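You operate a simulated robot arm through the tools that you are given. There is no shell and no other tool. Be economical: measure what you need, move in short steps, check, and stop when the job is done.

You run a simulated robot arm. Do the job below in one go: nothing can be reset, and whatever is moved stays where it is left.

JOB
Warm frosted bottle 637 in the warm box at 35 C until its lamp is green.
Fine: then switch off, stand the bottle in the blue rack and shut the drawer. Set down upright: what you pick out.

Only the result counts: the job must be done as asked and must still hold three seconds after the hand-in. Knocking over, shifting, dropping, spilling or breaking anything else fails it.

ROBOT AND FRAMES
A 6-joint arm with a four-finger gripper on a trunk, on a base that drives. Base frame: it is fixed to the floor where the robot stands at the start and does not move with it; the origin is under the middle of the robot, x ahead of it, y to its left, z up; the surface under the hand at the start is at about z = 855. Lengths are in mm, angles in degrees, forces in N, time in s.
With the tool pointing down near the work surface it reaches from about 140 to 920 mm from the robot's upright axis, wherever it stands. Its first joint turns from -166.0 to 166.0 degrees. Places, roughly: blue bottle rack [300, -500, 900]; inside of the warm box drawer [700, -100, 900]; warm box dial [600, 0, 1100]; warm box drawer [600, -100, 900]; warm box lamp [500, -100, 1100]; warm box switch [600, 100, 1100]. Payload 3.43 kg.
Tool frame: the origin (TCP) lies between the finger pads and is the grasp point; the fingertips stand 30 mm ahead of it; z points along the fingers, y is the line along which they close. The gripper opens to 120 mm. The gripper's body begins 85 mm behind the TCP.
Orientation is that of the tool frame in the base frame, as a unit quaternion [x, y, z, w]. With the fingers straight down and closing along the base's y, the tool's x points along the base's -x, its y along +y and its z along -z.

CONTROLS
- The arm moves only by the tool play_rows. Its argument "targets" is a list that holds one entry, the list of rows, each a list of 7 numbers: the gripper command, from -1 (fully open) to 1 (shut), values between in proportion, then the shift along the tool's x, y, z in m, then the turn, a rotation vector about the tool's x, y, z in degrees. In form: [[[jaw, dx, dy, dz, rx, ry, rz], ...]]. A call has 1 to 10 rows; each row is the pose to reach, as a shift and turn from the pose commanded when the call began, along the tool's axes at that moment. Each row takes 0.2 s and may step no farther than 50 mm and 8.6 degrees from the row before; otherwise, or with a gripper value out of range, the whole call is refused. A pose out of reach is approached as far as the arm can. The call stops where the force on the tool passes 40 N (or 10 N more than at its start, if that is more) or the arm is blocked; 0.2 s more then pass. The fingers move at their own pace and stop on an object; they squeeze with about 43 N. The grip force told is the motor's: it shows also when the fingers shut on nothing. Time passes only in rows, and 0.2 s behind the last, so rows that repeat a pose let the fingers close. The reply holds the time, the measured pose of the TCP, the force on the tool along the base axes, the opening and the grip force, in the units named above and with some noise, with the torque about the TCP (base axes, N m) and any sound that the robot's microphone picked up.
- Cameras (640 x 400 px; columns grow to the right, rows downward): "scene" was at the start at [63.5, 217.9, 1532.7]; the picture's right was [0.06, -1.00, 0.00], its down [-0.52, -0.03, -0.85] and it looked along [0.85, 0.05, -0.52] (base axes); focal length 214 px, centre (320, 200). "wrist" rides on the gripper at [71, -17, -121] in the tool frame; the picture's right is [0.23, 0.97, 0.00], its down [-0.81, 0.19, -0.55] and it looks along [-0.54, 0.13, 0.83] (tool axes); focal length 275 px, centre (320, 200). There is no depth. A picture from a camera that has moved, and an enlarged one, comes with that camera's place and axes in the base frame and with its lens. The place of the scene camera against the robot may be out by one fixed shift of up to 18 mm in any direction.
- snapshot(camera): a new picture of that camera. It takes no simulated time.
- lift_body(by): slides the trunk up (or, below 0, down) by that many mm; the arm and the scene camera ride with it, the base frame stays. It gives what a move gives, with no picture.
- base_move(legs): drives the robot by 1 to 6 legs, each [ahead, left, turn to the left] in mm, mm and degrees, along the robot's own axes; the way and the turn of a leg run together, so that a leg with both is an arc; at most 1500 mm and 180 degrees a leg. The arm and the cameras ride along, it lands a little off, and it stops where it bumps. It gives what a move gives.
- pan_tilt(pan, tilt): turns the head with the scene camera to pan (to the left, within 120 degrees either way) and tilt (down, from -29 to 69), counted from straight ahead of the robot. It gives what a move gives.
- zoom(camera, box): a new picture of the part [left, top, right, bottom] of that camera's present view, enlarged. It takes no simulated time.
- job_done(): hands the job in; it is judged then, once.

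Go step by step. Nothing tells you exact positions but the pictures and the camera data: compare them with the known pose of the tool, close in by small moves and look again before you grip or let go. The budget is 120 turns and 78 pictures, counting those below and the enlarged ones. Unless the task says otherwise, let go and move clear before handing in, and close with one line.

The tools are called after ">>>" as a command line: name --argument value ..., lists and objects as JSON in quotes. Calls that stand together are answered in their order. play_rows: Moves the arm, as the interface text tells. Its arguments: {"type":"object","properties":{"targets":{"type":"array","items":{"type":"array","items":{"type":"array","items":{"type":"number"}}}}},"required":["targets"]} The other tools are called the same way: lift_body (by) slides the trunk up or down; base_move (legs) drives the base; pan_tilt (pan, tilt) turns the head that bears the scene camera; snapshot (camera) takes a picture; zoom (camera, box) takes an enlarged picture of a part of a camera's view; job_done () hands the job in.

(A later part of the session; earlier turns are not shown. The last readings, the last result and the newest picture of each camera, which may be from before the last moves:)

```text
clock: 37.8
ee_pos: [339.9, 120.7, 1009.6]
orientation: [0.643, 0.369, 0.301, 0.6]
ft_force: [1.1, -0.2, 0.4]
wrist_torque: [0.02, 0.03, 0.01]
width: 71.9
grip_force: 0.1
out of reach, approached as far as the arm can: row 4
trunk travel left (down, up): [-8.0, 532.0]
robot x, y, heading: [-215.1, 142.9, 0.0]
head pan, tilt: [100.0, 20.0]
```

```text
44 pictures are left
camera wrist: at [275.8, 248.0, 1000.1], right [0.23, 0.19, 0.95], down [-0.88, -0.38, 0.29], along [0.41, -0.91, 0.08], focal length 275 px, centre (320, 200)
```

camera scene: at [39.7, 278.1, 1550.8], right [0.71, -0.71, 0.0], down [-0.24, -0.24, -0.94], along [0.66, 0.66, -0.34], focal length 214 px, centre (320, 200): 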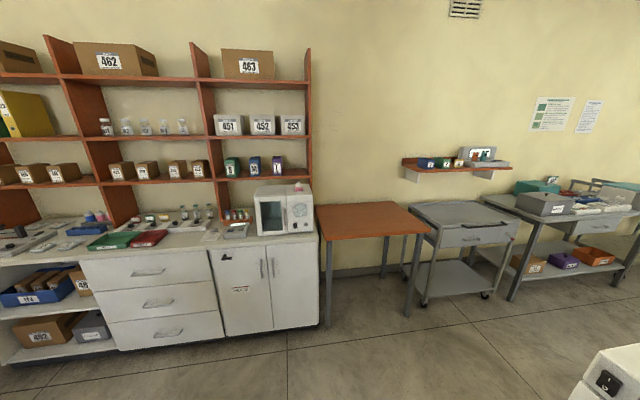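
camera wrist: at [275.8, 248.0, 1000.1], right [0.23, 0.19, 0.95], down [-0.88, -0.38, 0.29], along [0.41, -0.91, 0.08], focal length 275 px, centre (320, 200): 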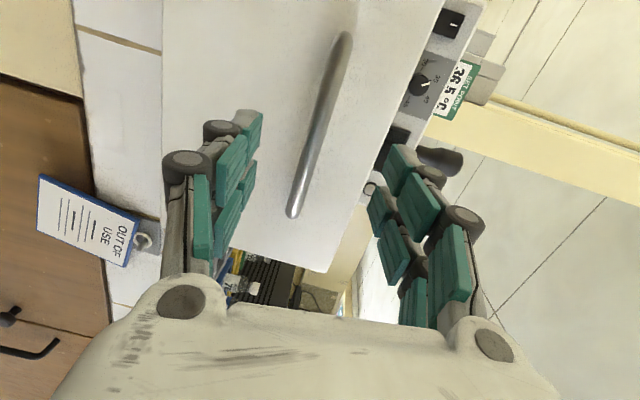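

Clear. I raise the trunk and turn the tool back to pointing down, over the open drawer to look inside.

>>> lift_body --by 200

>>> play_rows --targets '[[[-1, -0.001, 0.001, 0.012, 4.6, 4.6, -4.6], [-1, -0.002, 0.002, 0.025, 9.2, 9.2, -9.2], [-1, -0.003, 0.004, 0.037, 13.8, 13.8, -13.8], [-1, -0.004, 0.005, 0.05, 18.4, 18.4, -18.4], [-1, -0.005, 0.006, 0.062, 23, 23, -23], [-1, -0.006, 0.007, 0.075, 27.6, 27.6, -27.6], [-1, -0.007, 0.008, 0.087, 32.2, 32.2, -32.2], [-1, -0.008, 0.01, 0.1, 36.8, 36.8, -36.8], [-1, -0.008, 0.011, 0.112, 41.4, 41.4, -41.4], [-1, -0.009, 0.012, 0.125, 46, 46, -46]]]'

>>> play_rows --targets '[[[-1, 0, 0, 0, 4.6, 4.6, -4.6], [-1, 0, 0, 0, 9.2, 9.2, -9.2], [-1, 0, 0, 0, 13.8, 13.8, -13.8], [-1, 0, 0, 0, 18.4, 18.4, -18.4], [-1, 0, 0, 0, 23.1, 23.1, -23.1]]]'

>>> snapshot --camera "wrist"

```text
clock: 40.0
ee_pos: [338.9, 120.7, 1210.6]
orientation: [0.642, 0.369, 0.301, 0.601]
ft_force: [0.3, -1.2, -0.5]
wrist_torque: [0.0, -0.04, 0.03]
width: 71.9
grip_force: 0.0
trunk travel left (down, up): [-208.0, 332.0]
robot x, y, heading: [-220.0, 146.1, -0.1]
head pan, tilt: [100.0, 20.0]
```

```text
clock: 42.2
ee_pos: [439.6, 43.0, 1209.9]
orientation: [0.467, 0.855, 0.111, 0.198]
ft_force: [0.8, -0.1, -0.5]
wrist_torque: [0.04, -0.01, 0.0]
width: 119.7
grip_force: 0.0
trunk travel left (down, up): [-208.0, 332.0]
robot x, y, heading: [-217.0, 144.7, 0.0]
head pan, tilt: [100.0, 20.0]
```

```text
clock: 43.4
ee_pos: [441.6, 43.4, 1210.4]
orientation: [0.287, 0.956, -0.012, -0.054]
ft_force: [0.7, 0.9, 1.0]
wrist_torque: [0.0, -0.06, 0.02]
width: 119.8
grip_force: 0.1
trunk travel left (down, up): [-208.0, 332.0]
robot x, y, heading: [-215.1, 145.0, -0.1]
head pan, tilt: [100.0, 20.0]
```

```text
43 pictures are left
camera wrist: at [384.6, 69.8, 1336.7], right [0.34, 0.94, -0.03], down [0.84, -0.29, 0.46], along [0.42, -0.18, -0.89], focal length 275 px, centre (320, 200)
```

wrist: 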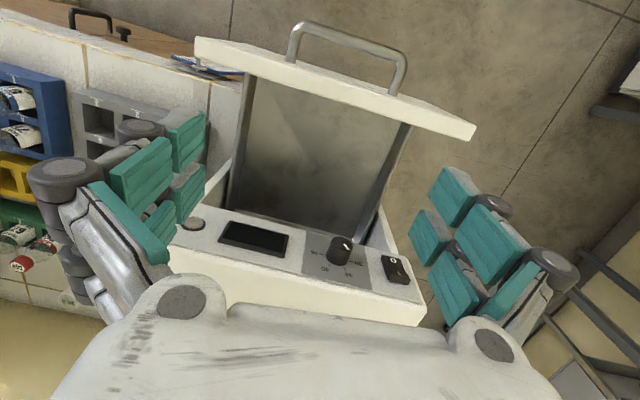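

The drawer is open and empty; I'll set the bottle near its middle, about [481, 20]. Enlarging to judge the floor and rim.

>>> zoom --camera "wrist" --box '[180, 10, 480, 260]'

```text
1.60 times, centred on (330, 135) of wrist
camera zoom: at [384.6, 69.8, 1336.7], right [0.34, 0.94, -0.03], down [0.84, -0.29, 0.46], along [0.42, -0.18, -0.89], focal length 440 px, centre (304, 304)
```

zoom: 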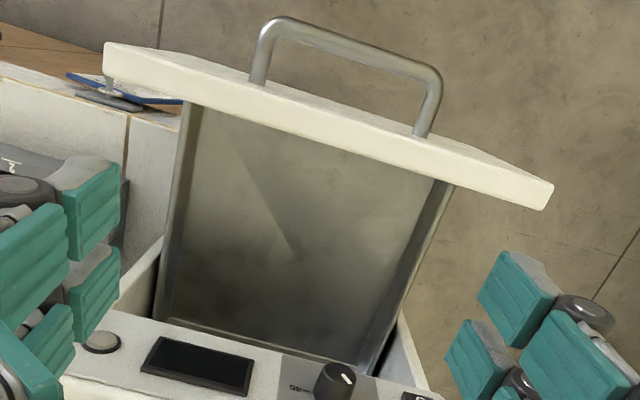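

Now I fetch bottle 637: I carry the hand over to above it and tilt the fingers 25° so the gripper body leans away from the overhanging panel.

>>> play_rows --targets '[[[-1, -0.0081, -0.0457, 0.0017, 0, 0, 0], [-1, -0.0162, -0.0914, 0.0034, 0, 0, 0], [-1, -0.0243, -0.1371, 0.0051, 0, 0, 0], [-1, -0.0324, -0.1828, 0.0068, 0, 0, 0], [-1, -0.0405, -0.2285, 0.0085, 0, 0, 0], [-1, -0.0486, -0.2742, 0.0102, 0, 0, 0], [-1, -0.0567, -0.3199, 0.0119, 0, 0, 0], [-1, -0.0648, -0.3656, 0.0136, 0, 0, 0], [-1, -0.0729, -0.4113, 0.0153, 0, 0, 0], [-1, -0.081, -0.457, 0.017, 0, 0, 0]]]'

>>> play_rows --targets '[[[-1, -0.006, -0.034, 0.001, -0.8, -7.7, 0], [-1, -0.012, -0.068, 0.003, -1.5, -15.5, 0], [-1, -0.018, -0.102, 0.004, -2.3, -23.2, 0], [-1, -0.024, -0.137, 0.005, -3, -31, 0]]]'

>>> snapshot --camera "wrist"

```text
clock: 45.6
ee_pos: [251.9, -380.0, 1209.8]
orientation: [0.287, 0.956, -0.011, -0.052]
ft_force: [-1.2, 0.1, -0.2]
wrist_torque: [0.04, 0.0, -0.02]
width: 120.2
grip_force: 0.0
trunk travel left (down, up): [-208.0, 332.0]
robot x, y, heading: [-214.8, 144.3, -0.0]
head pan, tilt: [100.0, 20.0]
```

```text
clock: 46.6
ee_pos: [196.2, -509.9, 1210.8]
orientation: [0.275, 0.935, -0.063, 0.214]
ft_force: [-0.9, 0.1, 0.2]
wrist_torque: [0.01, -0.04, 0.01]
width: 119.9
grip_force: 0.2
trunk travel left (down, up): [-208.0, 332.0]
robot x, y, heading: [-213.2, 141.7, -0.2]
head pan, tilt: [100.0, 20.0]
```

```text
41 pictures are left
camera wrist: at [88.1, -459.9, 1286.9], right [0.35, 0.93, -0.1], down [0.52, -0.1, 0.85], along [0.78, -0.35, -0.52], focal length 275 px, centre (320, 200)
```

wrist: 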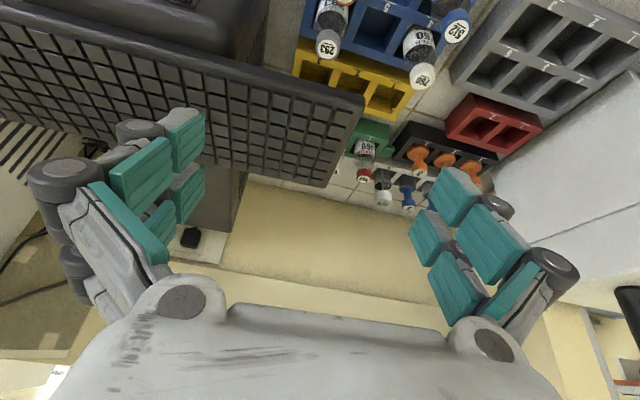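

I zoom in on the bottles from this slanted view to read their profile.

>>> zoom --camera "wrist" --box '[290, 0, 480, 100]'

```text
3.37 times, centred on (385, 50) of wrist
camera zoom: at [88.1, -459.9, 1286.9], right [0.35, 0.93, -0.1], down [0.52, -0.1, 0.85], along [0.78, -0.35, -0.52], focal length 927 px, centre (101, 705)
```

zoom: 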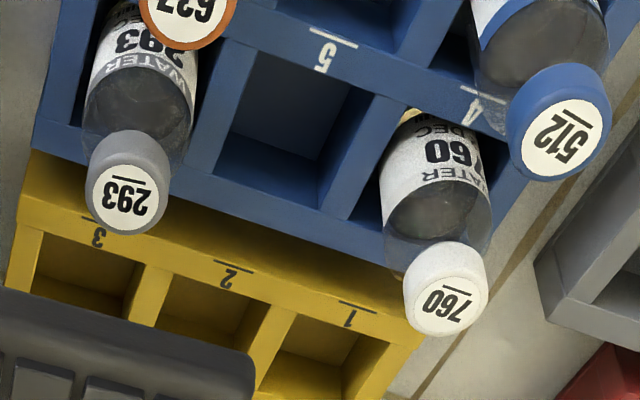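

I'll grip the cap (about z 946–967) with the tips at its lower edge. First I descend to just above it and look.

>>> play_rows --targets '[[[-0.17, 0.0197, 0.0007, 0.038, 0, 0, 0], [-0.17, 0.0394, 0.0014, 0.076, 0, 0, 0], [-0.17, 0.059, 0.0022, 0.114, 0, 0, 0], [-0.17, 0.0787, 0.0029, 0.1518, 0, 0, 0]]]'

>>> snapshot --camera "wrist"

```text
clock: 47.6
ee_pos: [194.7, -505.1, 1039.6]
orientation: [0.276, 0.935, -0.063, 0.212]
ft_force: [0.2, 0.8, -0.4]
wrist_torque: [0.02, -0.03, 0.0]
width: 70.3
grip_force: 0.0
trunk travel left (down, up): [-208.0, 332.0]
robot x, y, heading: [-217.5, 143.4, 0.0]
head pan, tilt: [100.0, 20.0]
```

```text
39 pictures are left
camera wrist: at [87.0, -455.9, 1116.3], right [0.35, 0.93, -0.1], down [0.52, -0.1, 0.85], along [0.78, -0.35, -0.52], focal length 275 px, centre (320, 200)
```

wrist: 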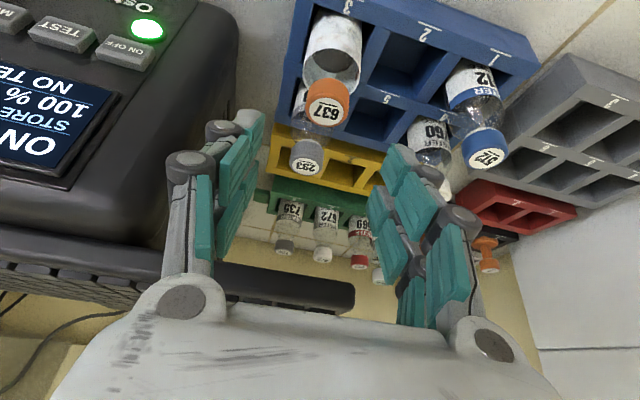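

The cap is centred between the fingers; the machine on the left is close, so I narrow the jaws to 50 mm and descend to grip height.

>>> play_rows --targets '[[[0.17, 0, 0, 0, 0, 0, 0], [0.17, 0.009, 0, 0.0185, 0, 0, 0], [0.17, 0.018, 0, 0.037, 0, 0, 0], [0.17, 0.0275, 0, 0.0565, 0, 0, 0]]]'

>>> snapshot --camera "wrist"

```text
clock: 48.6
ee_pos: [193.5, -504.1, 975.7]
orientation: [0.276, 0.935, -0.064, 0.212]
ft_force: [-1.1, 0.7, 0.0]
wrist_torque: [-0.02, -0.01, -0.01]
width: 50.0
grip_force: 0.1
trunk travel left (down, up): [-208.0, 332.0]
robot x, y, heading: [-213.4, 143.2, 0.1]
head pan, tilt: [100.0, 20.0]
```

```text
38 pictures are left
camera wrist: at [86.2, -453.3, 1053.5], right [0.35, 0.93, -0.1], down [0.52, -0.1, 0.85], along [0.78, -0.35, -0.52], focal length 275 px, centre (320, 200)
```

wrist: 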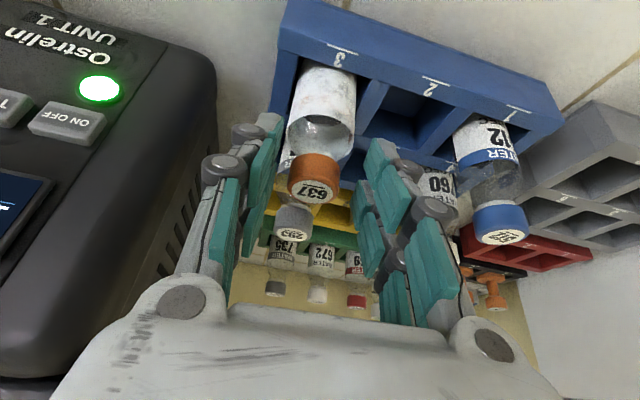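

The cap sits between the pads. I close on it.

>>> play_rows --targets '[[[0.6, 0, 0, 0, 0, 0, 0], [1, 0, 0, 0, 0, 0, 0], [1, 0, 0, 0, 0, 0, 0]]]'

>>> snapshot --camera "wrist"

```text
clock: 49.4
ee_pos: [193.2, -502.7, 977.1]
orientation: [0.275, 0.936, -0.063, 0.212]
ft_force: [-0.8, -0.9, 1.6]
wrist_torque: [-0.14, 0.02, -0.05]
width: 27.1
grip_force: 43.3
trunk travel left (down, up): [-208.0, 332.0]
robot x, y, heading: [-216.0, 147.4, -0.2]
head pan, tilt: [100.0, 20.0]
```

```text
37 pictures are left
camera wrist: at [85.9, -453.2, 1053.7], right [0.35, 0.93, -0.1], down [0.52, -0.1, 0.85], along [0.78, -0.35, -0.52], focal length 275 px, centre (320, 200)
```

wrist: 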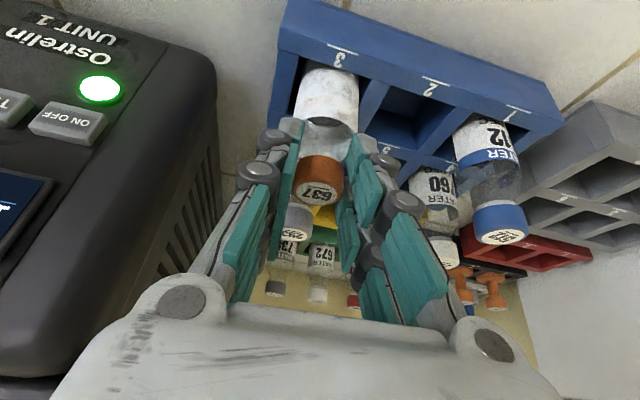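

Gripped at 27 mm. I lift straight up.

>>> play_rows --targets '[[[1, -0.0044, 0, -0.009, 0, 0, 0], [1, -0.013, 0, -0.027, 0, 0, 0], [1, -0.026, 0, -0.054, 0, 0, 0], [1, -0.0435, 0, -0.09, 0, 0, 0], [1, -0.061, 0, -0.126, 0, 0, 0], [1, -0.078, 0, -0.162, 0, 0, 0], [1, -0.0957, 0, -0.198, 0, 0, 0]]]'

>>> snapshot --camera "wrist"

```text
clock: 51.0
ee_pos: [195.2, -503.5, 1195.6]
orientation: [0.275, 0.935, -0.064, 0.213]
ft_force: [0.1, 0.3, -1.2]
wrist_torque: [0.03, -0.01, -0.01]
width: 27.0
grip_force: 43.3
trunk travel left (down, up): [-208.0, 332.0]
robot x, y, heading: [-218.3, 147.6, 0.2]
head pan, tilt: [100.0, 20.0]
```

```text
36 pictures are left
camera wrist: at [88.1, -453.2, 1272.3], right [0.35, 0.93, -0.1], down [0.52, -0.1, 0.85], along [0.78, -0.35, -0.52], focal length 275 px, centre (320, 200)
```

wrist: 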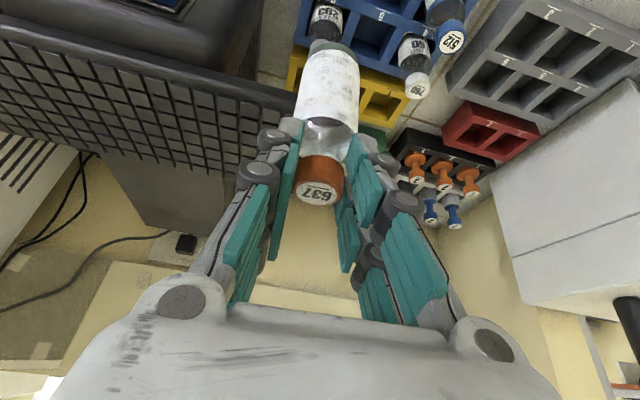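

The frosted bottle 637 is held securely. I carry it over to above the open drawer.

>>> play_rows --targets '[[[1, 0.0033, 0.0427, -0.0016, 0, 0, 0], [1, 0.0066, 0.0853, -0.0032, 0, 0, 0], [1, 0.0099, 0.128, -0.0048, 0, 0, 0], [1, 0.0132, 0.1706, -0.0064, 0, 0, 0], [1, 0.0166, 0.2133, -0.008, 0, 0, 0], [1, 0.0199, 0.256, -0.0097, 0, 0, 0], [1, 0.0232, 0.2986, -0.0113, 0, 0, 0], [1, 0.0265, 0.3413, -0.0129, 0, 0, 0], [1, 0.0298, 0.384, -0.0145, 0, 0, 0], [1, 0.0331, 0.4266, -0.0161, 0, 0, 0]]]'

>>> play_rows --targets '[[[1, 0.0033, 0.0427, -0.0016, 0, 0, 0], [1, 0.0066, 0.0853, -0.0032, 0, 0, 0], [1, 0.0099, 0.128, -0.0048, 0, 0, 0], [1, 0.0133, 0.1706, -0.0065, 0, 0, 0]]]'

>>> snapshot --camera "wrist"

```text
clock: 53.2
ee_pos: [395.4, -123.1, 1198.2]
orientation: [0.275, 0.935, -0.063, 0.213]
ft_force: [-0.1, -0.2, -0.9]
wrist_torque: [0.0, 0.04, 0.03]
width: 27.2
grip_force: 42.6
trunk travel left (down, up): [-208.0, 332.0]
robot x, y, heading: [-216.2, 145.6, 0.0]
head pan, tilt: [100.0, 20.0]
```

```text
clock: 54.2
ee_pos: [477.1, 25.7, 1196.5]
orientation: [0.276, 0.935, -0.065, 0.212]
ft_force: [0.5, 0.0, -0.5]
wrist_torque: [-0.01, -0.03, 0.0]
width: 27.1
grip_force: 43.0
trunk travel left (down, up): [-208.0, 332.0]
robot x, y, heading: [-218.6, 144.8, 0.1]
head pan, tilt: [100.0, 20.0]
```

```text
35 pictures are left
camera wrist: at [370.4, 75.9, 1272.8], right [0.35, 0.93, -0.1], down [0.52, -0.1, 0.85], along [0.78, -0.35, -0.52], focal length 275 px, centre (320, 200)
```

wrist: 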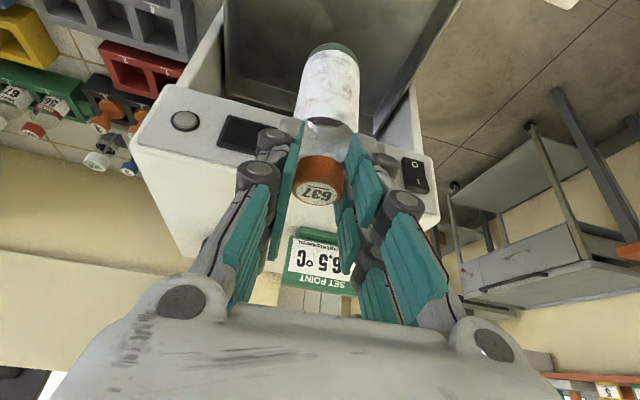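

The bottle hangs over the drawer's middle. I lower it 100 mm, then continue in fine steps until it touches.

>>> play_rows --targets '[[[1, 0.0109, 0, 0.0225, 0, 0, 0], [1, 0.0218, 0, 0.045, 0, 0, 0], [1, 0.0327, 0, 0.0675, 0, 0, 0], [1, 0.0435, 0, 0.09, 0, 0, 0], [1, 0.0475, 0, 0.099, 0, 0, 0]]]'

>>> snapshot --camera "wrist"

```text
clock: 55.4
ee_pos: [476.3, 25.9, 1085.3]
orientation: [0.275, 0.936, -0.063, 0.213]
ft_force: [0.1, -0.6, -0.3]
wrist_torque: [0.0, -0.01, -0.03]
width: 26.9
grip_force: 43.2
trunk travel left (down, up): [-208.0, 332.0]
robot x, y, heading: [-216.5, 145.1, 0.0]
head pan, tilt: [100.0, 20.0]
```

```text
34 pictures are left
camera wrist: at [368.8, 76.9, 1161.7], right [0.35, 0.93, -0.1], down [0.52, -0.1, 0.85], along [0.78, -0.35, -0.52], focal length 275 px, centre (320, 200)
```

wrist: 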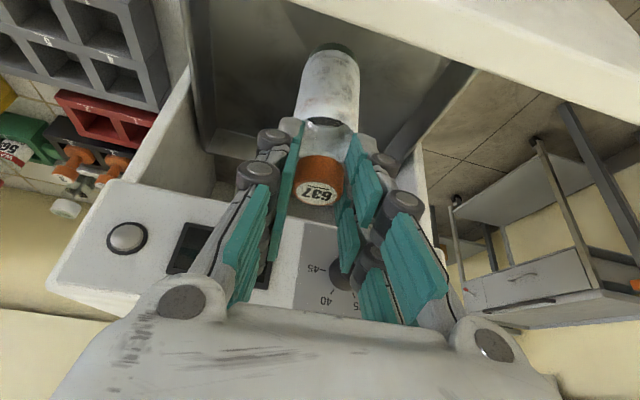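

Good clearance. Lowering in small steps now.

>>> play_rows --targets '[[[1, 0.0035, 0, 0.0072, 0, 0, 0], [1, 0.007, 0, 0.0144, 0, 0, 0], [1, 0.0104, 0, 0.0216, 0, 0, 0], [1, 0.0139, 0, 0.0288, 0, 0, 0], [1, 0.0174, 0, 0.036, 0, 0, 0]]]'

>>> play_rows --targets '[[[1, 0.0017, 0, 0.0036, 0, 0, 0], [1, 0.0035, 0, 0.0072, 0, 0, 0], [1, 0.0052, 0, 0.0108, 0, 0, 0], [1, 0.007, 0, 0.0144, 0, 0, 0], [1, 0.0087, 0, 0.018, 0, 0, 0]]]'

>>> snapshot --camera "wrist"

```text
clock: 56.6
ee_pos: [475.8, 26.3, 1046.1]
orientation: [0.275, 0.936, -0.063, 0.212]
ft_force: [0.7, -0.3, -1.6]
wrist_torque: [0.01, -0.02, 0.0]
width: 27.0
grip_force: 43.2
trunk travel left (down, up): [-208.0, 332.0]
robot x, y, heading: [-214.5, 146.4, -0.1]
head pan, tilt: [100.0, 20.0]
```

```text
clock: 57.8
ee_pos: [476.3, 26.0, 1026.0]
orientation: [0.276, 0.935, -0.064, 0.212]
ft_force: [0.2, 0.3, -1.1]
wrist_torque: [0.03, 0.0, -0.02]
width: 26.9
grip_force: 43.3
trunk travel left (down, up): [-208.0, 332.0]
robot x, y, heading: [-214.7, 147.4, -0.3]
head pan, tilt: [100.0, 20.0]
```

```text
33 pictures are left
camera wrist: at [368.2, 76.0, 1103.0], right [0.35, 0.93, -0.1], down [0.52, -0.1, 0.85], along [0.78, -0.35, -0.52], focal length 275 px, centre (320, 200)
```

wrist: 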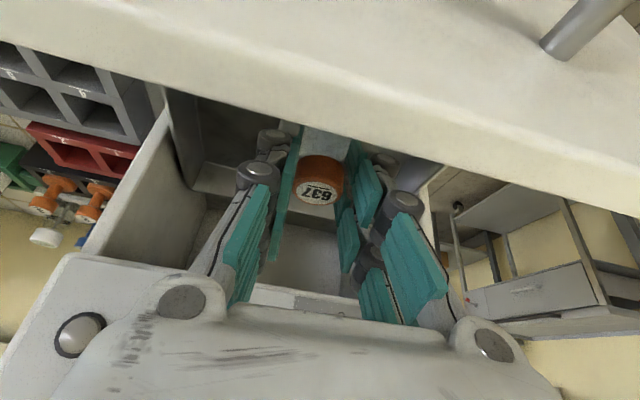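

Still free. The gripper and camera clear the front wall; I go on slowly.

>>> play_rows --targets '[[[1, 0.0013, 0, 0.0027, 0, 0, 0], [1, 0.0026, 0, 0.0054, 0, 0, 0], [1, 0.0039, 0, 0.0081, 0, 0, 0], [1, 0.0052, 0, 0.0108, 0, 0, 0]]]'

>>> play_rows --targets '[[[1, 0.0009, 0, 0.0018, 0, 0, 0], [1, 0.0017, 0, 0.0036, 0, 0, 0], [1, 0.0026, 0, 0.0054, 0, 0, 0], [1, 0.0035, 0, 0.0072, 0, 0, 0]]]'

```text
clock: 58.7
ee_pos: [477.2, 25.4, 1020.5]
orientation: [0.276, 0.934, -0.064, 0.217]
ft_force: [1.7, -0.6, 33.0]
wrist_torque: [-0.02, -0.08, 0.01]
width: 27.0
grip_force: 43.0
trunk travel left (down, up): [-208.0, 332.0]
robot x, y, heading: [-215.8, 145.7, 0.1]
head pan, tilt: [100.0, 20.0]
stopped in row 4: the force on the tool passed its limit at 47 N (the readings are from after the stop); the commanded pose is now the measured one
```

```text
clock: 59.0
ee_pos: [476.7, 25.9, 1020.5]
orientation: [0.275, 0.934, -0.064, 0.219]
ft_force: [1.9, -0.8, 32.6]
wrist_torque: [-0.13, -0.04, 0.01]
width: 26.6
grip_force: 43.1
trunk travel left (down, up): [-208.0, 332.0]
robot x, y, heading: [-215.9, 151.6, 0.2]
head pan, tilt: [100.0, 20.0]
stopped in row 1: the force on the tool passed its limit at 47 N (the readings are from after the stop); the commanded pose is now the measured one
```

The bottle touched the floor at tool height 1020. I relieve the load slightly, then open the jaws.

>>> play_rows --targets '[[[1, -0.0005, 0, -0.001, 0, 0, 0], [1, -0.0005, 0, -0.001, 0, 0, 0]]]'

>>> play_rows --targets '[[[0.5, 0, 0, 0, 0, 0, 0], [0.17, 0, 0, 0, 0, 0, 0], [0.17, 0, 0, 0, 0, 0, 0]]]'

>>> snapshot --camera "wrist"

```text
clock: 59.6
ee_pos: [477.8, 25.5, 1020.1]
orientation: [0.275, 0.934, -0.064, 0.217]
ft_force: [-0.6, -0.8, 25.1]
wrist_torque: [-0.02, 0.1, 0.02]
width: 26.9
grip_force: 43.0
trunk travel left (down, up): [-208.0, 332.0]
robot x, y, heading: [-216.7, 146.5, 0.0]
head pan, tilt: [100.0, 20.0]
```

```text
clock: 60.5
ee_pos: [477.3, 25.5, 1018.4]
orientation: [0.274, 0.935, -0.064, 0.215]
ft_force: [0.7, -0.1, -0.2]
wrist_torque: [0.01, -0.01, 0.0]
width: 49.7
grip_force: 0.2
trunk travel left (down, up): [-208.0, 332.0]
robot x, y, heading: [-221.6, 147.7, -0.0]
head pan, tilt: [100.0, 20.0]
```

```text
32 pictures are left
camera wrist: at [370.3, 75.7, 1094.6], right [0.35, 0.93, -0.1], down [0.51, -0.1, 0.85], along [0.78, -0.35, -0.51], focal length 275 px, centre (320, 200)
```

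wrist: 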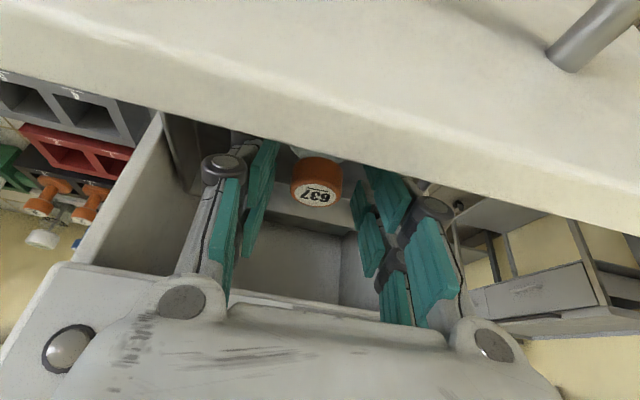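

Released; the bottle stands. I rise straight up and look.

>>> play_rows --targets '[[[0.17, -0.0109, 0, -0.0225, 0, 0, 0], [0.17, -0.0218, 0, -0.045, 0, 0, 0], [0.17, -0.0435, 0, -0.09, 0, 0, 0], [0.17, -0.0635, 0, -0.131, 0, 0, 0], [0.17, -0.083, 0, -0.171, 0, 0, 0]]]'

>>> snapshot --camera "wrist"

```text
clock: 61.6
ee_pos: [476.2, 27.3, 1210.0]
orientation: [0.274, 0.935, -0.064, 0.216]
ft_force: [-0.2, 0.2, -0.1]
wrist_torque: [0.01, 0.04, 0.01]
width: 49.8
grip_force: 0.0
trunk travel left (down, up): [-208.0, 332.0]
robot x, y, heading: [-218.9, 147.0, -0.0]
head pan, tilt: [100.0, 20.0]
```

```text
31 pictures are left
camera wrist: at [368.4, 78.5, 1285.4], right [0.35, 0.93, -0.1], down [0.51, -0.1, 0.85], along [0.78, -0.35, -0.51], focal length 275 px, centre (320, 200)
```

wrist: 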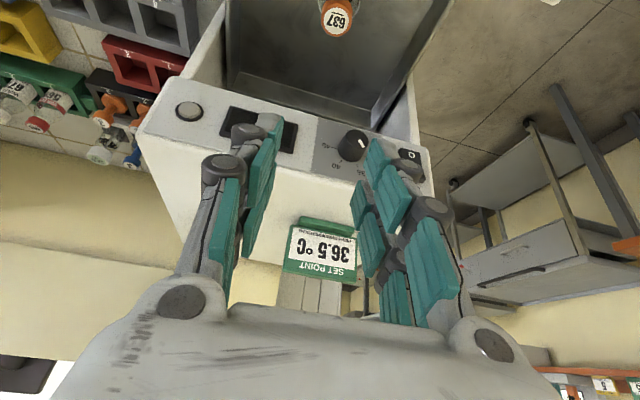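

Bottle 637 stands upright in the drawer. I now shut the drawer by pushing on its front above the handle with closed fingers: first back off and tilt the tool to about 60°.

>>> play_rows --targets '[[[1, 0.032, 0.0006, -0.011, 0, -6.8, 0], [1, 0.064, 0.0012, -0.022, 0, -13.6, 0], [1, 0.096, 0.0018, -0.033, 0, -20.4, 0], [1, 0.128, 0.0024, -0.044, 0, -27.2, 0], [1, 0.159, 0.003, -0.0555, 0, -34, 0]]]'

>>> play_rows --targets '[[[1, 0.036, 0, 0.0206, 0, 0, 0], [1, 0.072, 0, 0.0412, 0, 0, 0], [1, 0.107, 0, 0.062, 0, 0, 0], [1, 0.13, 0, 0.075, 0, 0, 0]]]'

>>> snapshot --camera "wrist"

```text
clock: 62.9
ee_pos: [337.1, 120.3, 1188.7]
orientation: [0.244, 0.831, -0.142, 0.48]
ft_force: [-0.1, 0.0, 0.6]
wrist_torque: [0.01, 0.03, 0.0]
width: 0.1
grip_force: 33.5
trunk travel left (down, up): [-208.0, 332.0]
robot x, y, heading: [-214.6, 145.2, 0.1]
head pan, tilt: [100.0, 20.0]
```

```text
clock: 63.9
ee_pos: [362.8, 125.0, 1092.9]
orientation: [0.245, 0.831, -0.143, 0.478]
ft_force: [0.2, 0.8, -0.3]
wrist_torque: [0.01, 0.02, 0.02]
width: 0.0
grip_force: 33.1
out of reach, approached as far as the arm can: row 3, 4
trunk travel left (down, up): [-208.0, 332.0]
robot x, y, heading: [-217.3, 144.4, -0.1]
head pan, tilt: [100.0, 20.0]
```

```text
30 pictures are left
camera wrist: at [235.2, 188.2, 1089.9], right [0.43, 0.88, -0.2], down [0.04, 0.2, 0.98], along [0.9, -0.43, 0.05], focal length 275 px, centre (320, 200)
```

wrist: 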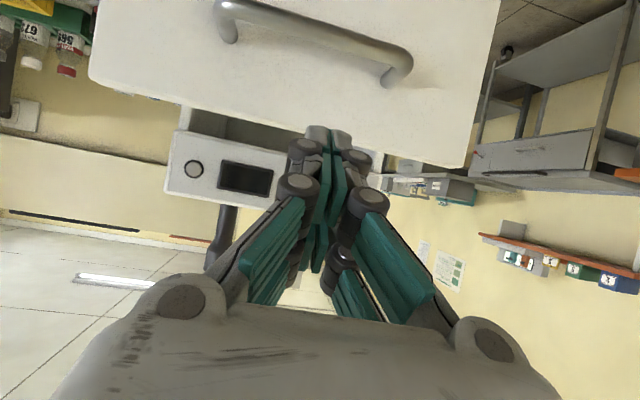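

Reach needs a lower trunk; I lower it 64 mm so the tips come just above the bar level, in front of it.

>>> lift_body --by -64

>>> snapshot --camera "wrist"

```text
clock: 64.9
ee_pos: [362.8, 124.5, 1028.8]
orientation: [0.244, 0.831, -0.142, 0.479]
ft_force: [0.5, 0.0, 0.0]
wrist_torque: [-0.04, 0.01, -0.01]
width: 0.0
grip_force: 33.8
trunk travel left (down, up): [-144.0, 396.0]
robot x, y, heading: [-216.0, 142.9, 0.0]
head pan, tilt: [100.0, 20.0]
```

```text
29 pictures are left
camera wrist: at [235.4, 188.2, 1026.1], right [0.43, 0.88, -0.2], down [0.04, 0.2, 0.98], along [0.9, -0.43, 0.05], focal length 275 px, centre (320, 200)
```

wrist: 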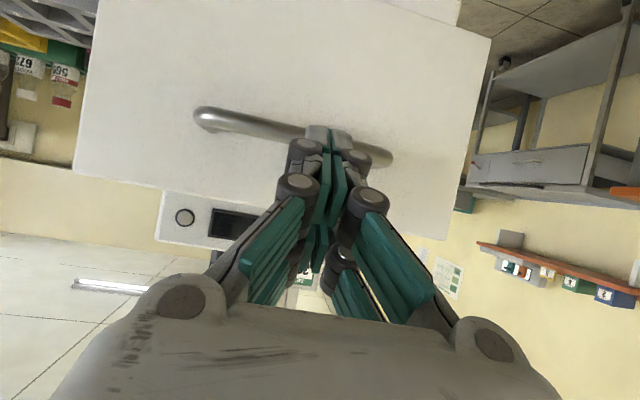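

The tips look too close to the bar, so I shift left past the handle's end to push on bare drawer front instead.

>>> play_rows --targets '[[[1, 0, 0.036, -0.004, 0, 0, 0], [1, 0, 0.072, -0.004, 0, 0, 0]]]'

>>> snapshot --camera "wrist"

```text
clock: 65.5
ee_pos: [398.1, 189.7, 1030.3]
orientation: [0.244, 0.832, -0.141, 0.478]
ft_force: [-0.8, 0.1, 0.1]
wrist_torque: [-0.01, 0.0, -0.01]
width: 0.1
grip_force: 33.6
trunk travel left (down, up): [-144.0, 396.0]
robot x, y, heading: [-216.3, 142.9, 0.1]
head pan, tilt: [100.0, 20.0]
```

```text
28 pictures are left
camera wrist: at [271.0, 253.0, 1027.8], right [0.43, 0.88, -0.2], down [0.04, 0.2, 0.98], along [0.9, -0.43, 0.05], focal length 275 px, centre (320, 200)
```

wrist: 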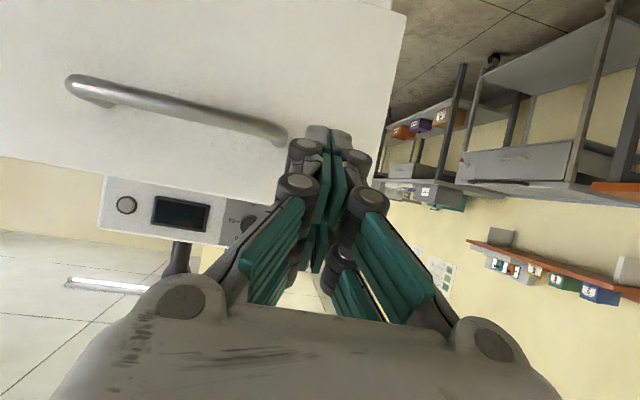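

Placed between the handle end and the drawer edge. I push forward slowly so the bottle isn't jolted.

>>> play_rows --targets '[[[1, -0.0061, -0.0006, 0.0193, 0, 0, 0], [1, -0.0106, -0.0011, 0.0342, 0, 0, 0], [1, -0.0131, -0.0013, 0.0386, 0, 0, 0], [1, -0.0151, -0.0014, 0.042, 0, 0, 0], [1, -0.0172, -0.0015, 0.0455, 0, 0, 0], [1, -0.0192, -0.0017, 0.0489, 0, 0, 0], [1, -0.0222, -0.0019, 0.0541, 0, 0, 0], [1, -0.0252, -0.0021, 0.0593, 0, 0, 0], [1, -0.0292, -0.0023, 0.0662, 0, 0, 0], [1, -0.0333, -0.0026, 0.0731, 0, 0, 0]]]'

>>> snapshot --camera "wrist"

```text
clock: 67.7
ee_pos: [465.3, 143.0, 1022.3]
orientation: [0.243, 0.832, -0.141, 0.478]
ft_force: [-0.6, -0.3, -0.8]
wrist_torque: [0.01, 0.04, 0.01]
width: 0.0
grip_force: 33.7
trunk travel left (down, up): [-144.0, 396.0]
robot x, y, heading: [-215.5, 145.4, 0.1]
head pan, tilt: [100.0, 20.0]
```

```text
27 pictures are left
camera wrist: at [337.7, 205.6, 1020.0], right [0.43, 0.88, -0.2], down [0.04, 0.2, 0.98], along [0.9, -0.43, 0.05], focal length 275 px, centre (320, 200)
```

wrist: 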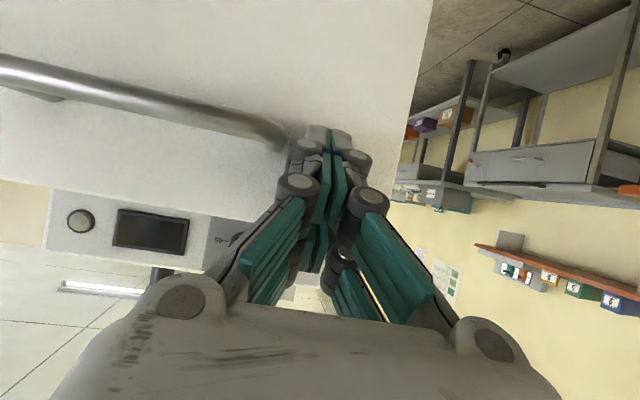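

No contact yet; the drawer front is a little further on. I continue slowly.

>>> play_rows --targets '[[[1, -0.0025, -0.0002, 0.0043, 0, 0, 0], [1, -0.005, -0.0003, 0.0086, 0, 0, 0], [1, -0.0075, -0.0005, 0.013, 0, 0, 0], [1, -0.01, -0.0006, 0.0173, 0, 0, 0], [1, -0.0126, -0.0008, 0.0216, 0, 0, 0], [1, -0.0151, -0.001, 0.0259, 0, 0, 0], [1, -0.0181, -0.0012, 0.0311, 0, 0, 0], [1, -0.0211, -0.0013, 0.0363, 0, 0, 0], [1, -0.0241, -0.0015, 0.0415, 0, 0, 0], [1, -0.0272, -0.0017, 0.0467, 0, 0, 0]]]'

>>> snapshot --camera "wrist"

```text
clock: 69.9
ee_pos: [510.5, 109.9, 1021.8]
orientation: [0.244, 0.832, -0.141, 0.479]
ft_force: [0.0, -0.3, 0.2]
wrist_torque: [-0.01, 0.01, 0.0]
width: 0.2
grip_force: 33.4
trunk travel left (down, up): [-144.0, 396.0]
robot x, y, heading: [-217.3, 146.9, -0.1]
head pan, tilt: [100.0, 20.0]
```

```text
26 pictures are left
camera wrist: at [382.7, 174.0, 1020.2], right [0.43, 0.88, -0.2], down [0.04, 0.2, 0.98], along [0.9, -0.43, 0.05], focal length 275 px, centre (320, 200)
```

wrist: 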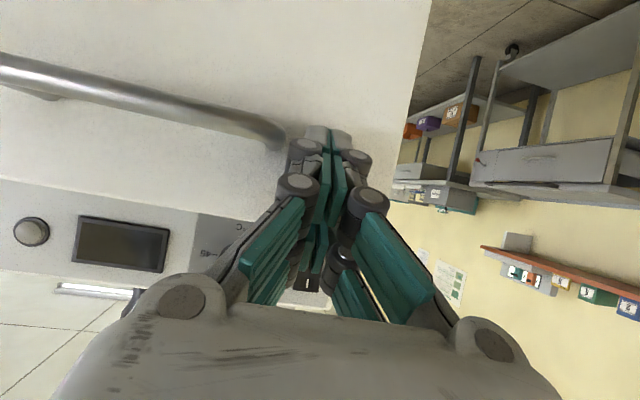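

The drawer is moving with the hand. I keep pushing until it stops.

>>> play_rows --targets '[[[1, -0.004, -0.0003, 0.0069, 0, 0, 0], [1, -0.008, -0.0005, 0.0138, 0, 0, 0], [1, -0.0121, -0.0008, 0.0207, 0, 0, 0], [1, -0.0161, -0.001, 0.0276, 0, 0, 0], [1, -0.0201, -0.0013, 0.0346, 0, 0, 0], [1, -0.0241, -0.0015, 0.0415, 0, 0, 0], [1, -0.0282, -0.0018, 0.0484, 0, 0, 0], [1, -0.0322, -0.002, 0.0553, 0, 0, 0], [1, -0.0362, -0.0023, 0.0622, 0, 0, 0], [1, -0.0402, -0.0026, 0.0691, 0, 0, 0]]]'

>>> snapshot --camera "wrist"

```text
clock: 72.2
ee_pos: [571.3, 68.7, 1023.0]
orientation: [0.245, 0.832, -0.142, 0.477]
ft_force: [-12.0, 5.4, 3.8]
wrist_torque: [-0.13, -0.16, -0.18]
width: 0.1
grip_force: 33.2
trunk travel left (down, up): [-144.0, 396.0]
robot x, y, heading: [-218.7, 146.5, 0.1]
head pan, tilt: [100.0, 20.0]
stopped in row 10: the force on the tool passed its limit at 42 N (the readings are from after the stop); the commanded pose is now the measured one
```

```text
25 pictures are left
camera wrist: at [443.7, 131.3, 1021.4], right [0.43, 0.88, -0.2], down [0.05, 0.2, 0.98], along [0.9, -0.43, 0.04], focal length 275 px, centre (320, 200)
```

wrist: 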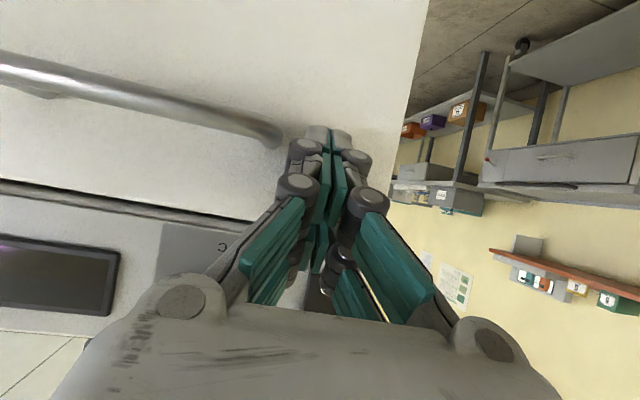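

The drawer is shut. I back off, level the tool and go to the switch, whose "I" half is the upper one.

>>> play_rows --targets '[[[1, 0.015, 0.001, -0.026, 0, 0, 0], [1, 0.03, 0.002, -0.052, 0, 0, 0]]]'

>>> play_rows --targets '[[[1, -0.019, 0.0056, -0.009, 0, -7.75, 0], [1, -0.038, 0.0112, -0.018, 0, -15.5, 0], [1, -0.058, 0.0168, -0.0275, 0, -23.2, 0], [1, -0.077, 0.0224, -0.0367, 0, -31, 0]]]'

>>> snapshot --camera "wrist"

```text
clock: 72.8
ee_pos: [521.8, 100.8, 1023.9]
orientation: [0.245, 0.832, -0.141, 0.477]
ft_force: [-0.3, -0.5, 0.3]
wrist_torque: [0.01, -0.04, -0.01]
width: 0.0
grip_force: 33.3
trunk travel left (down, up): [-144.0, 396.0]
robot x, y, heading: [-218.5, 151.0, 0.1]
head pan, tilt: [100.0, 20.0]
```

```text
clock: 73.8
ee_pos: [541.6, 114.4, 1107.9]
orientation: [0.198, 0.674, -0.202, 0.683]
ft_force: [-0.2, 0.2, 0.5]
wrist_torque: [-0.01, -0.04, -0.03]
width: 0.0
grip_force: 33.3
trunk travel left (down, up): [-144.0, 396.0]
robot x, y, heading: [-213.6, 146.3, 0.2]
head pan, tilt: [100.0, 20.0]
```

```text
24 pictures are left
camera wrist: at [431.6, 167.4, 1033.9], right [0.53, 0.82, -0.23], down [-0.37, 0.47, 0.8], along [0.76, -0.34, 0.55], focal length 275 px, centre (320, 200)
```

wrist: 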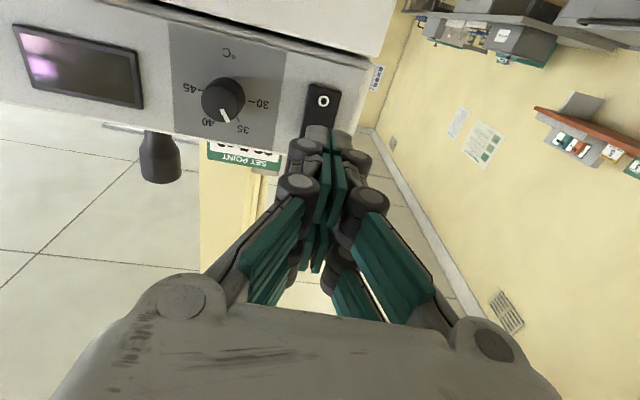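

Tips aim at the switch's upper half. I press forward in small steps.

>>> play_rows --targets '[[[1, 0, 0, 0.02, 0, 0, 0], [1, 0, 0, 0.038, 0, 0, 0], [1, 0, 0, 0.044, 0, 0, 0], [1, 0, 0, 0.048, 0, 0, 0], [1, 0, 0, 0.052, 0, 0, 0], [1, 0, 0, 0.055, 0, 0, 0], [1, 0, 0, 0.058, 0, 0, 0], [1, 0, 0, 0.061, 0, 0, 0]]]'

>>> play_rows --targets '[[[1, 0, 0, -0.03, 0, 0, 0], [1, 0, 0, -0.06, 0, 0, 0]]]'

>>> zoom --camera "wrist" --box '[0, 0, 400, 220]'

```text
clock: 75.5
ee_pos: [585.4, 87.9, 1109.4]
orientation: [0.199, 0.675, -0.2, 0.682]
ft_force: [-12.2, 5.2, 1.0]
wrist_torque: [0.07, 0.11, -0.12]
width: 0.0
grip_force: 34.2
trunk travel left (down, up): [-144.0, 396.0]
robot x, y, heading: [-216.4, 148.0, 0.3]
head pan, tilt: [100.0, 20.0]
stopped in row 7: the force on the tool passed its limit at 44 N (the readings are from after the stop); the commanded pose is now the measured one
```

```text
clock: 76.0
ee_pos: [537.6, 118.2, 1106.3]
orientation: [0.199, 0.675, -0.2, 0.682]
ft_force: [-0.2, -0.3, 0.4]
wrist_torque: [-0.03, 0.0, -0.01]
width: 0.0
grip_force: 32.9
trunk travel left (down, up): [-144.0, 396.0]
robot x, y, heading: [-219.0, 145.5, 0.3]
head pan, tilt: [100.0, 20.0]
```

```text
1.60 times, centred on (200, 110) of wrist
camera zoom: at [426.4, 170.0, 1032.4], right [0.53, 0.82, -0.23], down [-0.37, 0.46, 0.81], along [0.76, -0.34, 0.55], focal length 440 px, centre (512, 344)
```

zoom: 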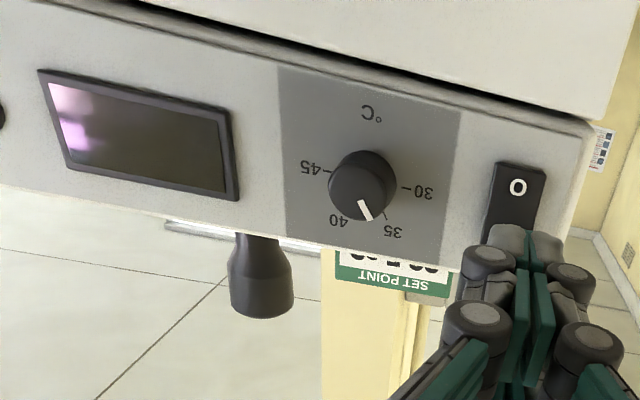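

No click was reported, so I step back and up to see the switch, lamp and display.

>>> play_rows --targets '[[[1, -0.02, -0.02, -0.03, 0, 0, 0], [1, -0.045, -0.045, -0.05, 0, 0, 0]]]'

>>> zoom --camera "wrist" --box '[60, 0, 440, 220]'

```text
clock: 76.7
ee_pos: [469.3, 108.2, 1154.0]
orientation: [0.198, 0.675, -0.199, 0.682]
ft_force: [-0.3, -0.7, -0.5]
wrist_torque: [0.02, 0.02, 0.0]
width: 0.0
grip_force: 33.4
trunk travel left (down, up): [-144.0, 396.0]
robot x, y, heading: [-216.9, 143.9, 0.2]
head pan, tilt: [100.0, 20.0]
```

```text
1.68 times, centred on (250, 110) of wrist
camera zoom: at [358.1, 160.3, 1080.0], right [0.53, 0.82, -0.23], down [-0.37, 0.46, 0.81], along [0.76, -0.34, 0.55], focal length 464 px, centre (438, 352)
```

zoom: 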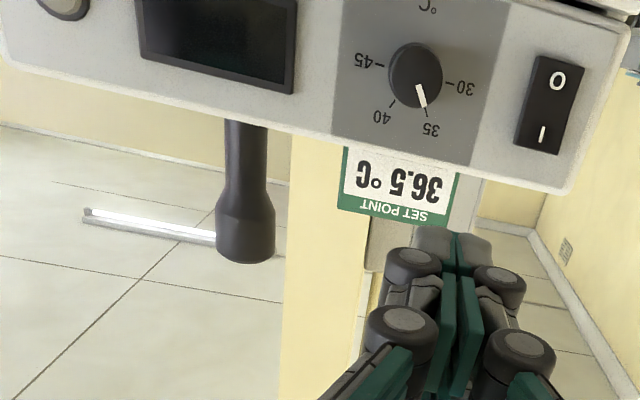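

>>> zoom --camera "wrist" --box '[330, 10, 450, 100]'

>>> zoom --camera "wrist" --box '[60, 0, 250, 70]'

```text
4.44 times, centred on (390, 55) of wrist
camera zoom: at [358.1, 160.3, 1080.0], right [0.53, 0.82, -0.23], down [-0.37, 0.46, 0.81], along [0.76, -0.34, 0.55], focal length 1224 px, centre (9, 844)
```

zoom: 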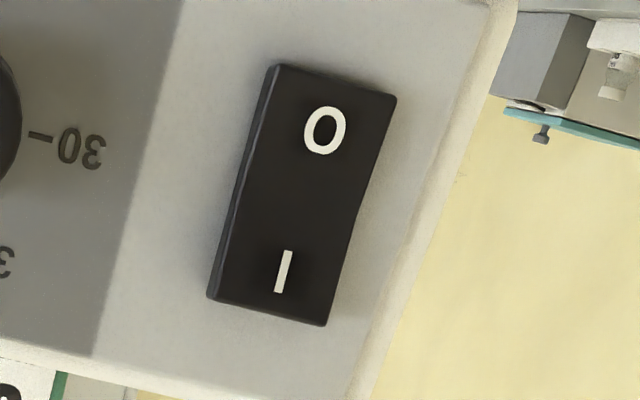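

```text
3.37 times, centred on (155, 35) of wrist
camera zoom: at [358.1, 160.3, 1080.0], right [0.53, 0.82, -0.23], down [-0.37, 0.46, 0.81], along [0.76, -0.34, 0.55], focal length 927 px, centre (876, 756)
```

zoom: 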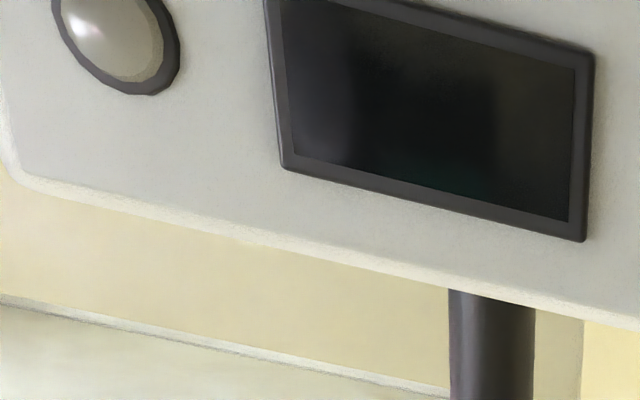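

The display is dark and the rocker looks unchanged; a flat fingertip probably bridged its pivot. I retry with the tool tilted 20° so only a tip edge presses the outer "I" end.

>>> play_rows --targets '[[[1, 0.011, 0.0115, 0.019, 0, 5, 0], [1, 0.022, 0.023, 0.038, 0, 10, 0], [1, 0.032, 0.0345, 0.058, 0, 15, 0], [1, 0.043, 0.0458, 0.0769, 0, 20, 0]]]'

```text
clock: 77.7
ee_pos: [558.7, 106.0, 1111.2]
orientation: [0.231, 0.783, -0.163, 0.554]
ft_force: [-0.5, -0.5, 0.1]
wrist_torque: [0.01, 0.0, 0.0]
width: 0.2
grip_force: 33.6
trunk travel left (down, up): [-144.0, 396.0]
robot x, y, heading: [-216.5, 145.3, 0.1]
head pan, tilt: [100.0, 20.0]
```

>>> play_rows --targets '[[[1, -0.0068, -0.0007, 0.0188, 0, 0, 0], [1, -0.0082, -0.0008, 0.0226, 0, 0, 0], [1, -0.0092, -0.0009, 0.0254, 0, 0, 0], [1, -0.0099, -0.001, 0.0273, 0, 0, 0], [1, -0.0106, -0.001, 0.0291, 0, 0, 0], [1, -0.0113, -0.0011, 0.031, 0, 0, 0], [1, -0.012, -0.0012, 0.0329, 0, 0, 0], [1, -0.0127, -0.0013, 0.0348, 0, 0, 0], [1, -0.0133, -0.0013, 0.0367, 0, 0, 0], [1, -0.014, -0.0014, 0.0386, 0, 0, 0]]]'

>>> zoom --camera "wrist" --box '[0, 0, 400, 240]'

```text
clock: 79.4
ee_pos: [584.5, 87.2, 1110.8]
orientation: [0.23, 0.783, -0.162, 0.555]
ft_force: [-16.9, 5.5, 9.7]
wrist_torque: [-0.27, -0.34, -0.26]
width: 0.0
grip_force: 33.1
trunk travel left (down, up): [-144.0, 396.0]
robot x, y, heading: [-218.5, 148.4, 0.2]
head pan, tilt: [100.0, 20.0]
stopped in row 8: the force on the tool passed its limit at 42 N (the readings are from after the stop); the commanded pose is now the measured one
```

```text
1.60 times, centred on (200, 120) of wrist
camera zoom: at [459.9, 149.2, 1083.4], right [0.46, 0.86, -0.22], down [-0.11, 0.3, 0.95], along [0.88, -0.41, 0.23], focal length 440 px, centre (512, 328)
```

zoom: 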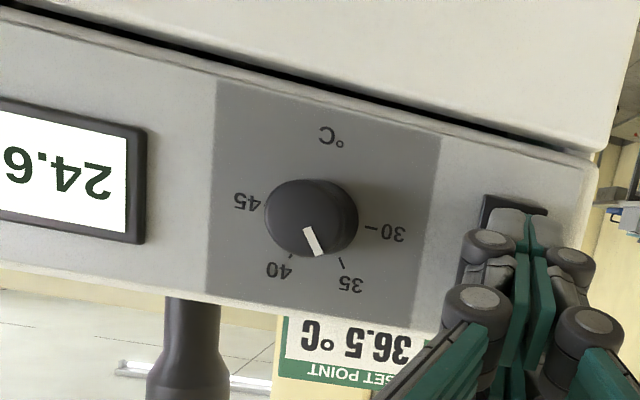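

The display now shows 24.6: it is on. I back off and wait, watching lamp and temperature.

>>> play_rows --targets '[[[1, 0.0137, 0.0012, -0.0376, 0, 0, 0], [1, 0.0274, 0.0025, -0.0752, 0, 0, 0], [1, 0.0274, -0.03, -0.0752, 0, 0, 0]]]'

>>> snapshot --camera "wrist"

```text
clock: 80.2
ee_pos: [502.9, 101.9, 1107.4]
orientation: [0.23, 0.784, -0.161, 0.554]
ft_force: [0.1, 0.3, 0.2]
wrist_torque: [0.02, 0.02, 0.02]
width: 0.0
grip_force: 33.3
trunk travel left (down, up): [-144.0, 396.0]
robot x, y, heading: [-217.6, 146.2, 0.1]
head pan, tilt: [100.0, 20.0]
```

```text
18 pictures are left
camera wrist: at [378.5, 163.8, 1079.4], right [0.46, 0.86, -0.22], down [-0.11, 0.3, 0.95], along [0.88, -0.41, 0.23], focal length 275 px, centre (320, 200)
```

wrist: 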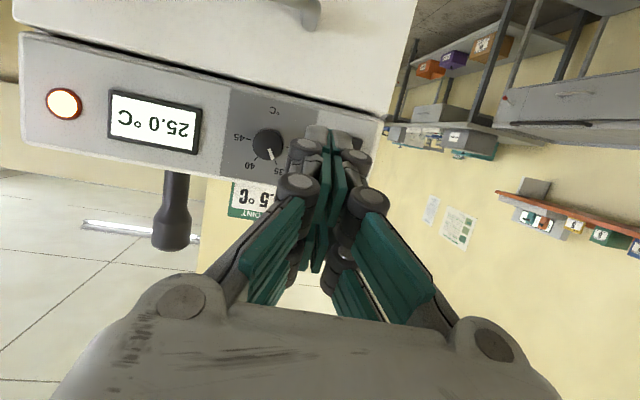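

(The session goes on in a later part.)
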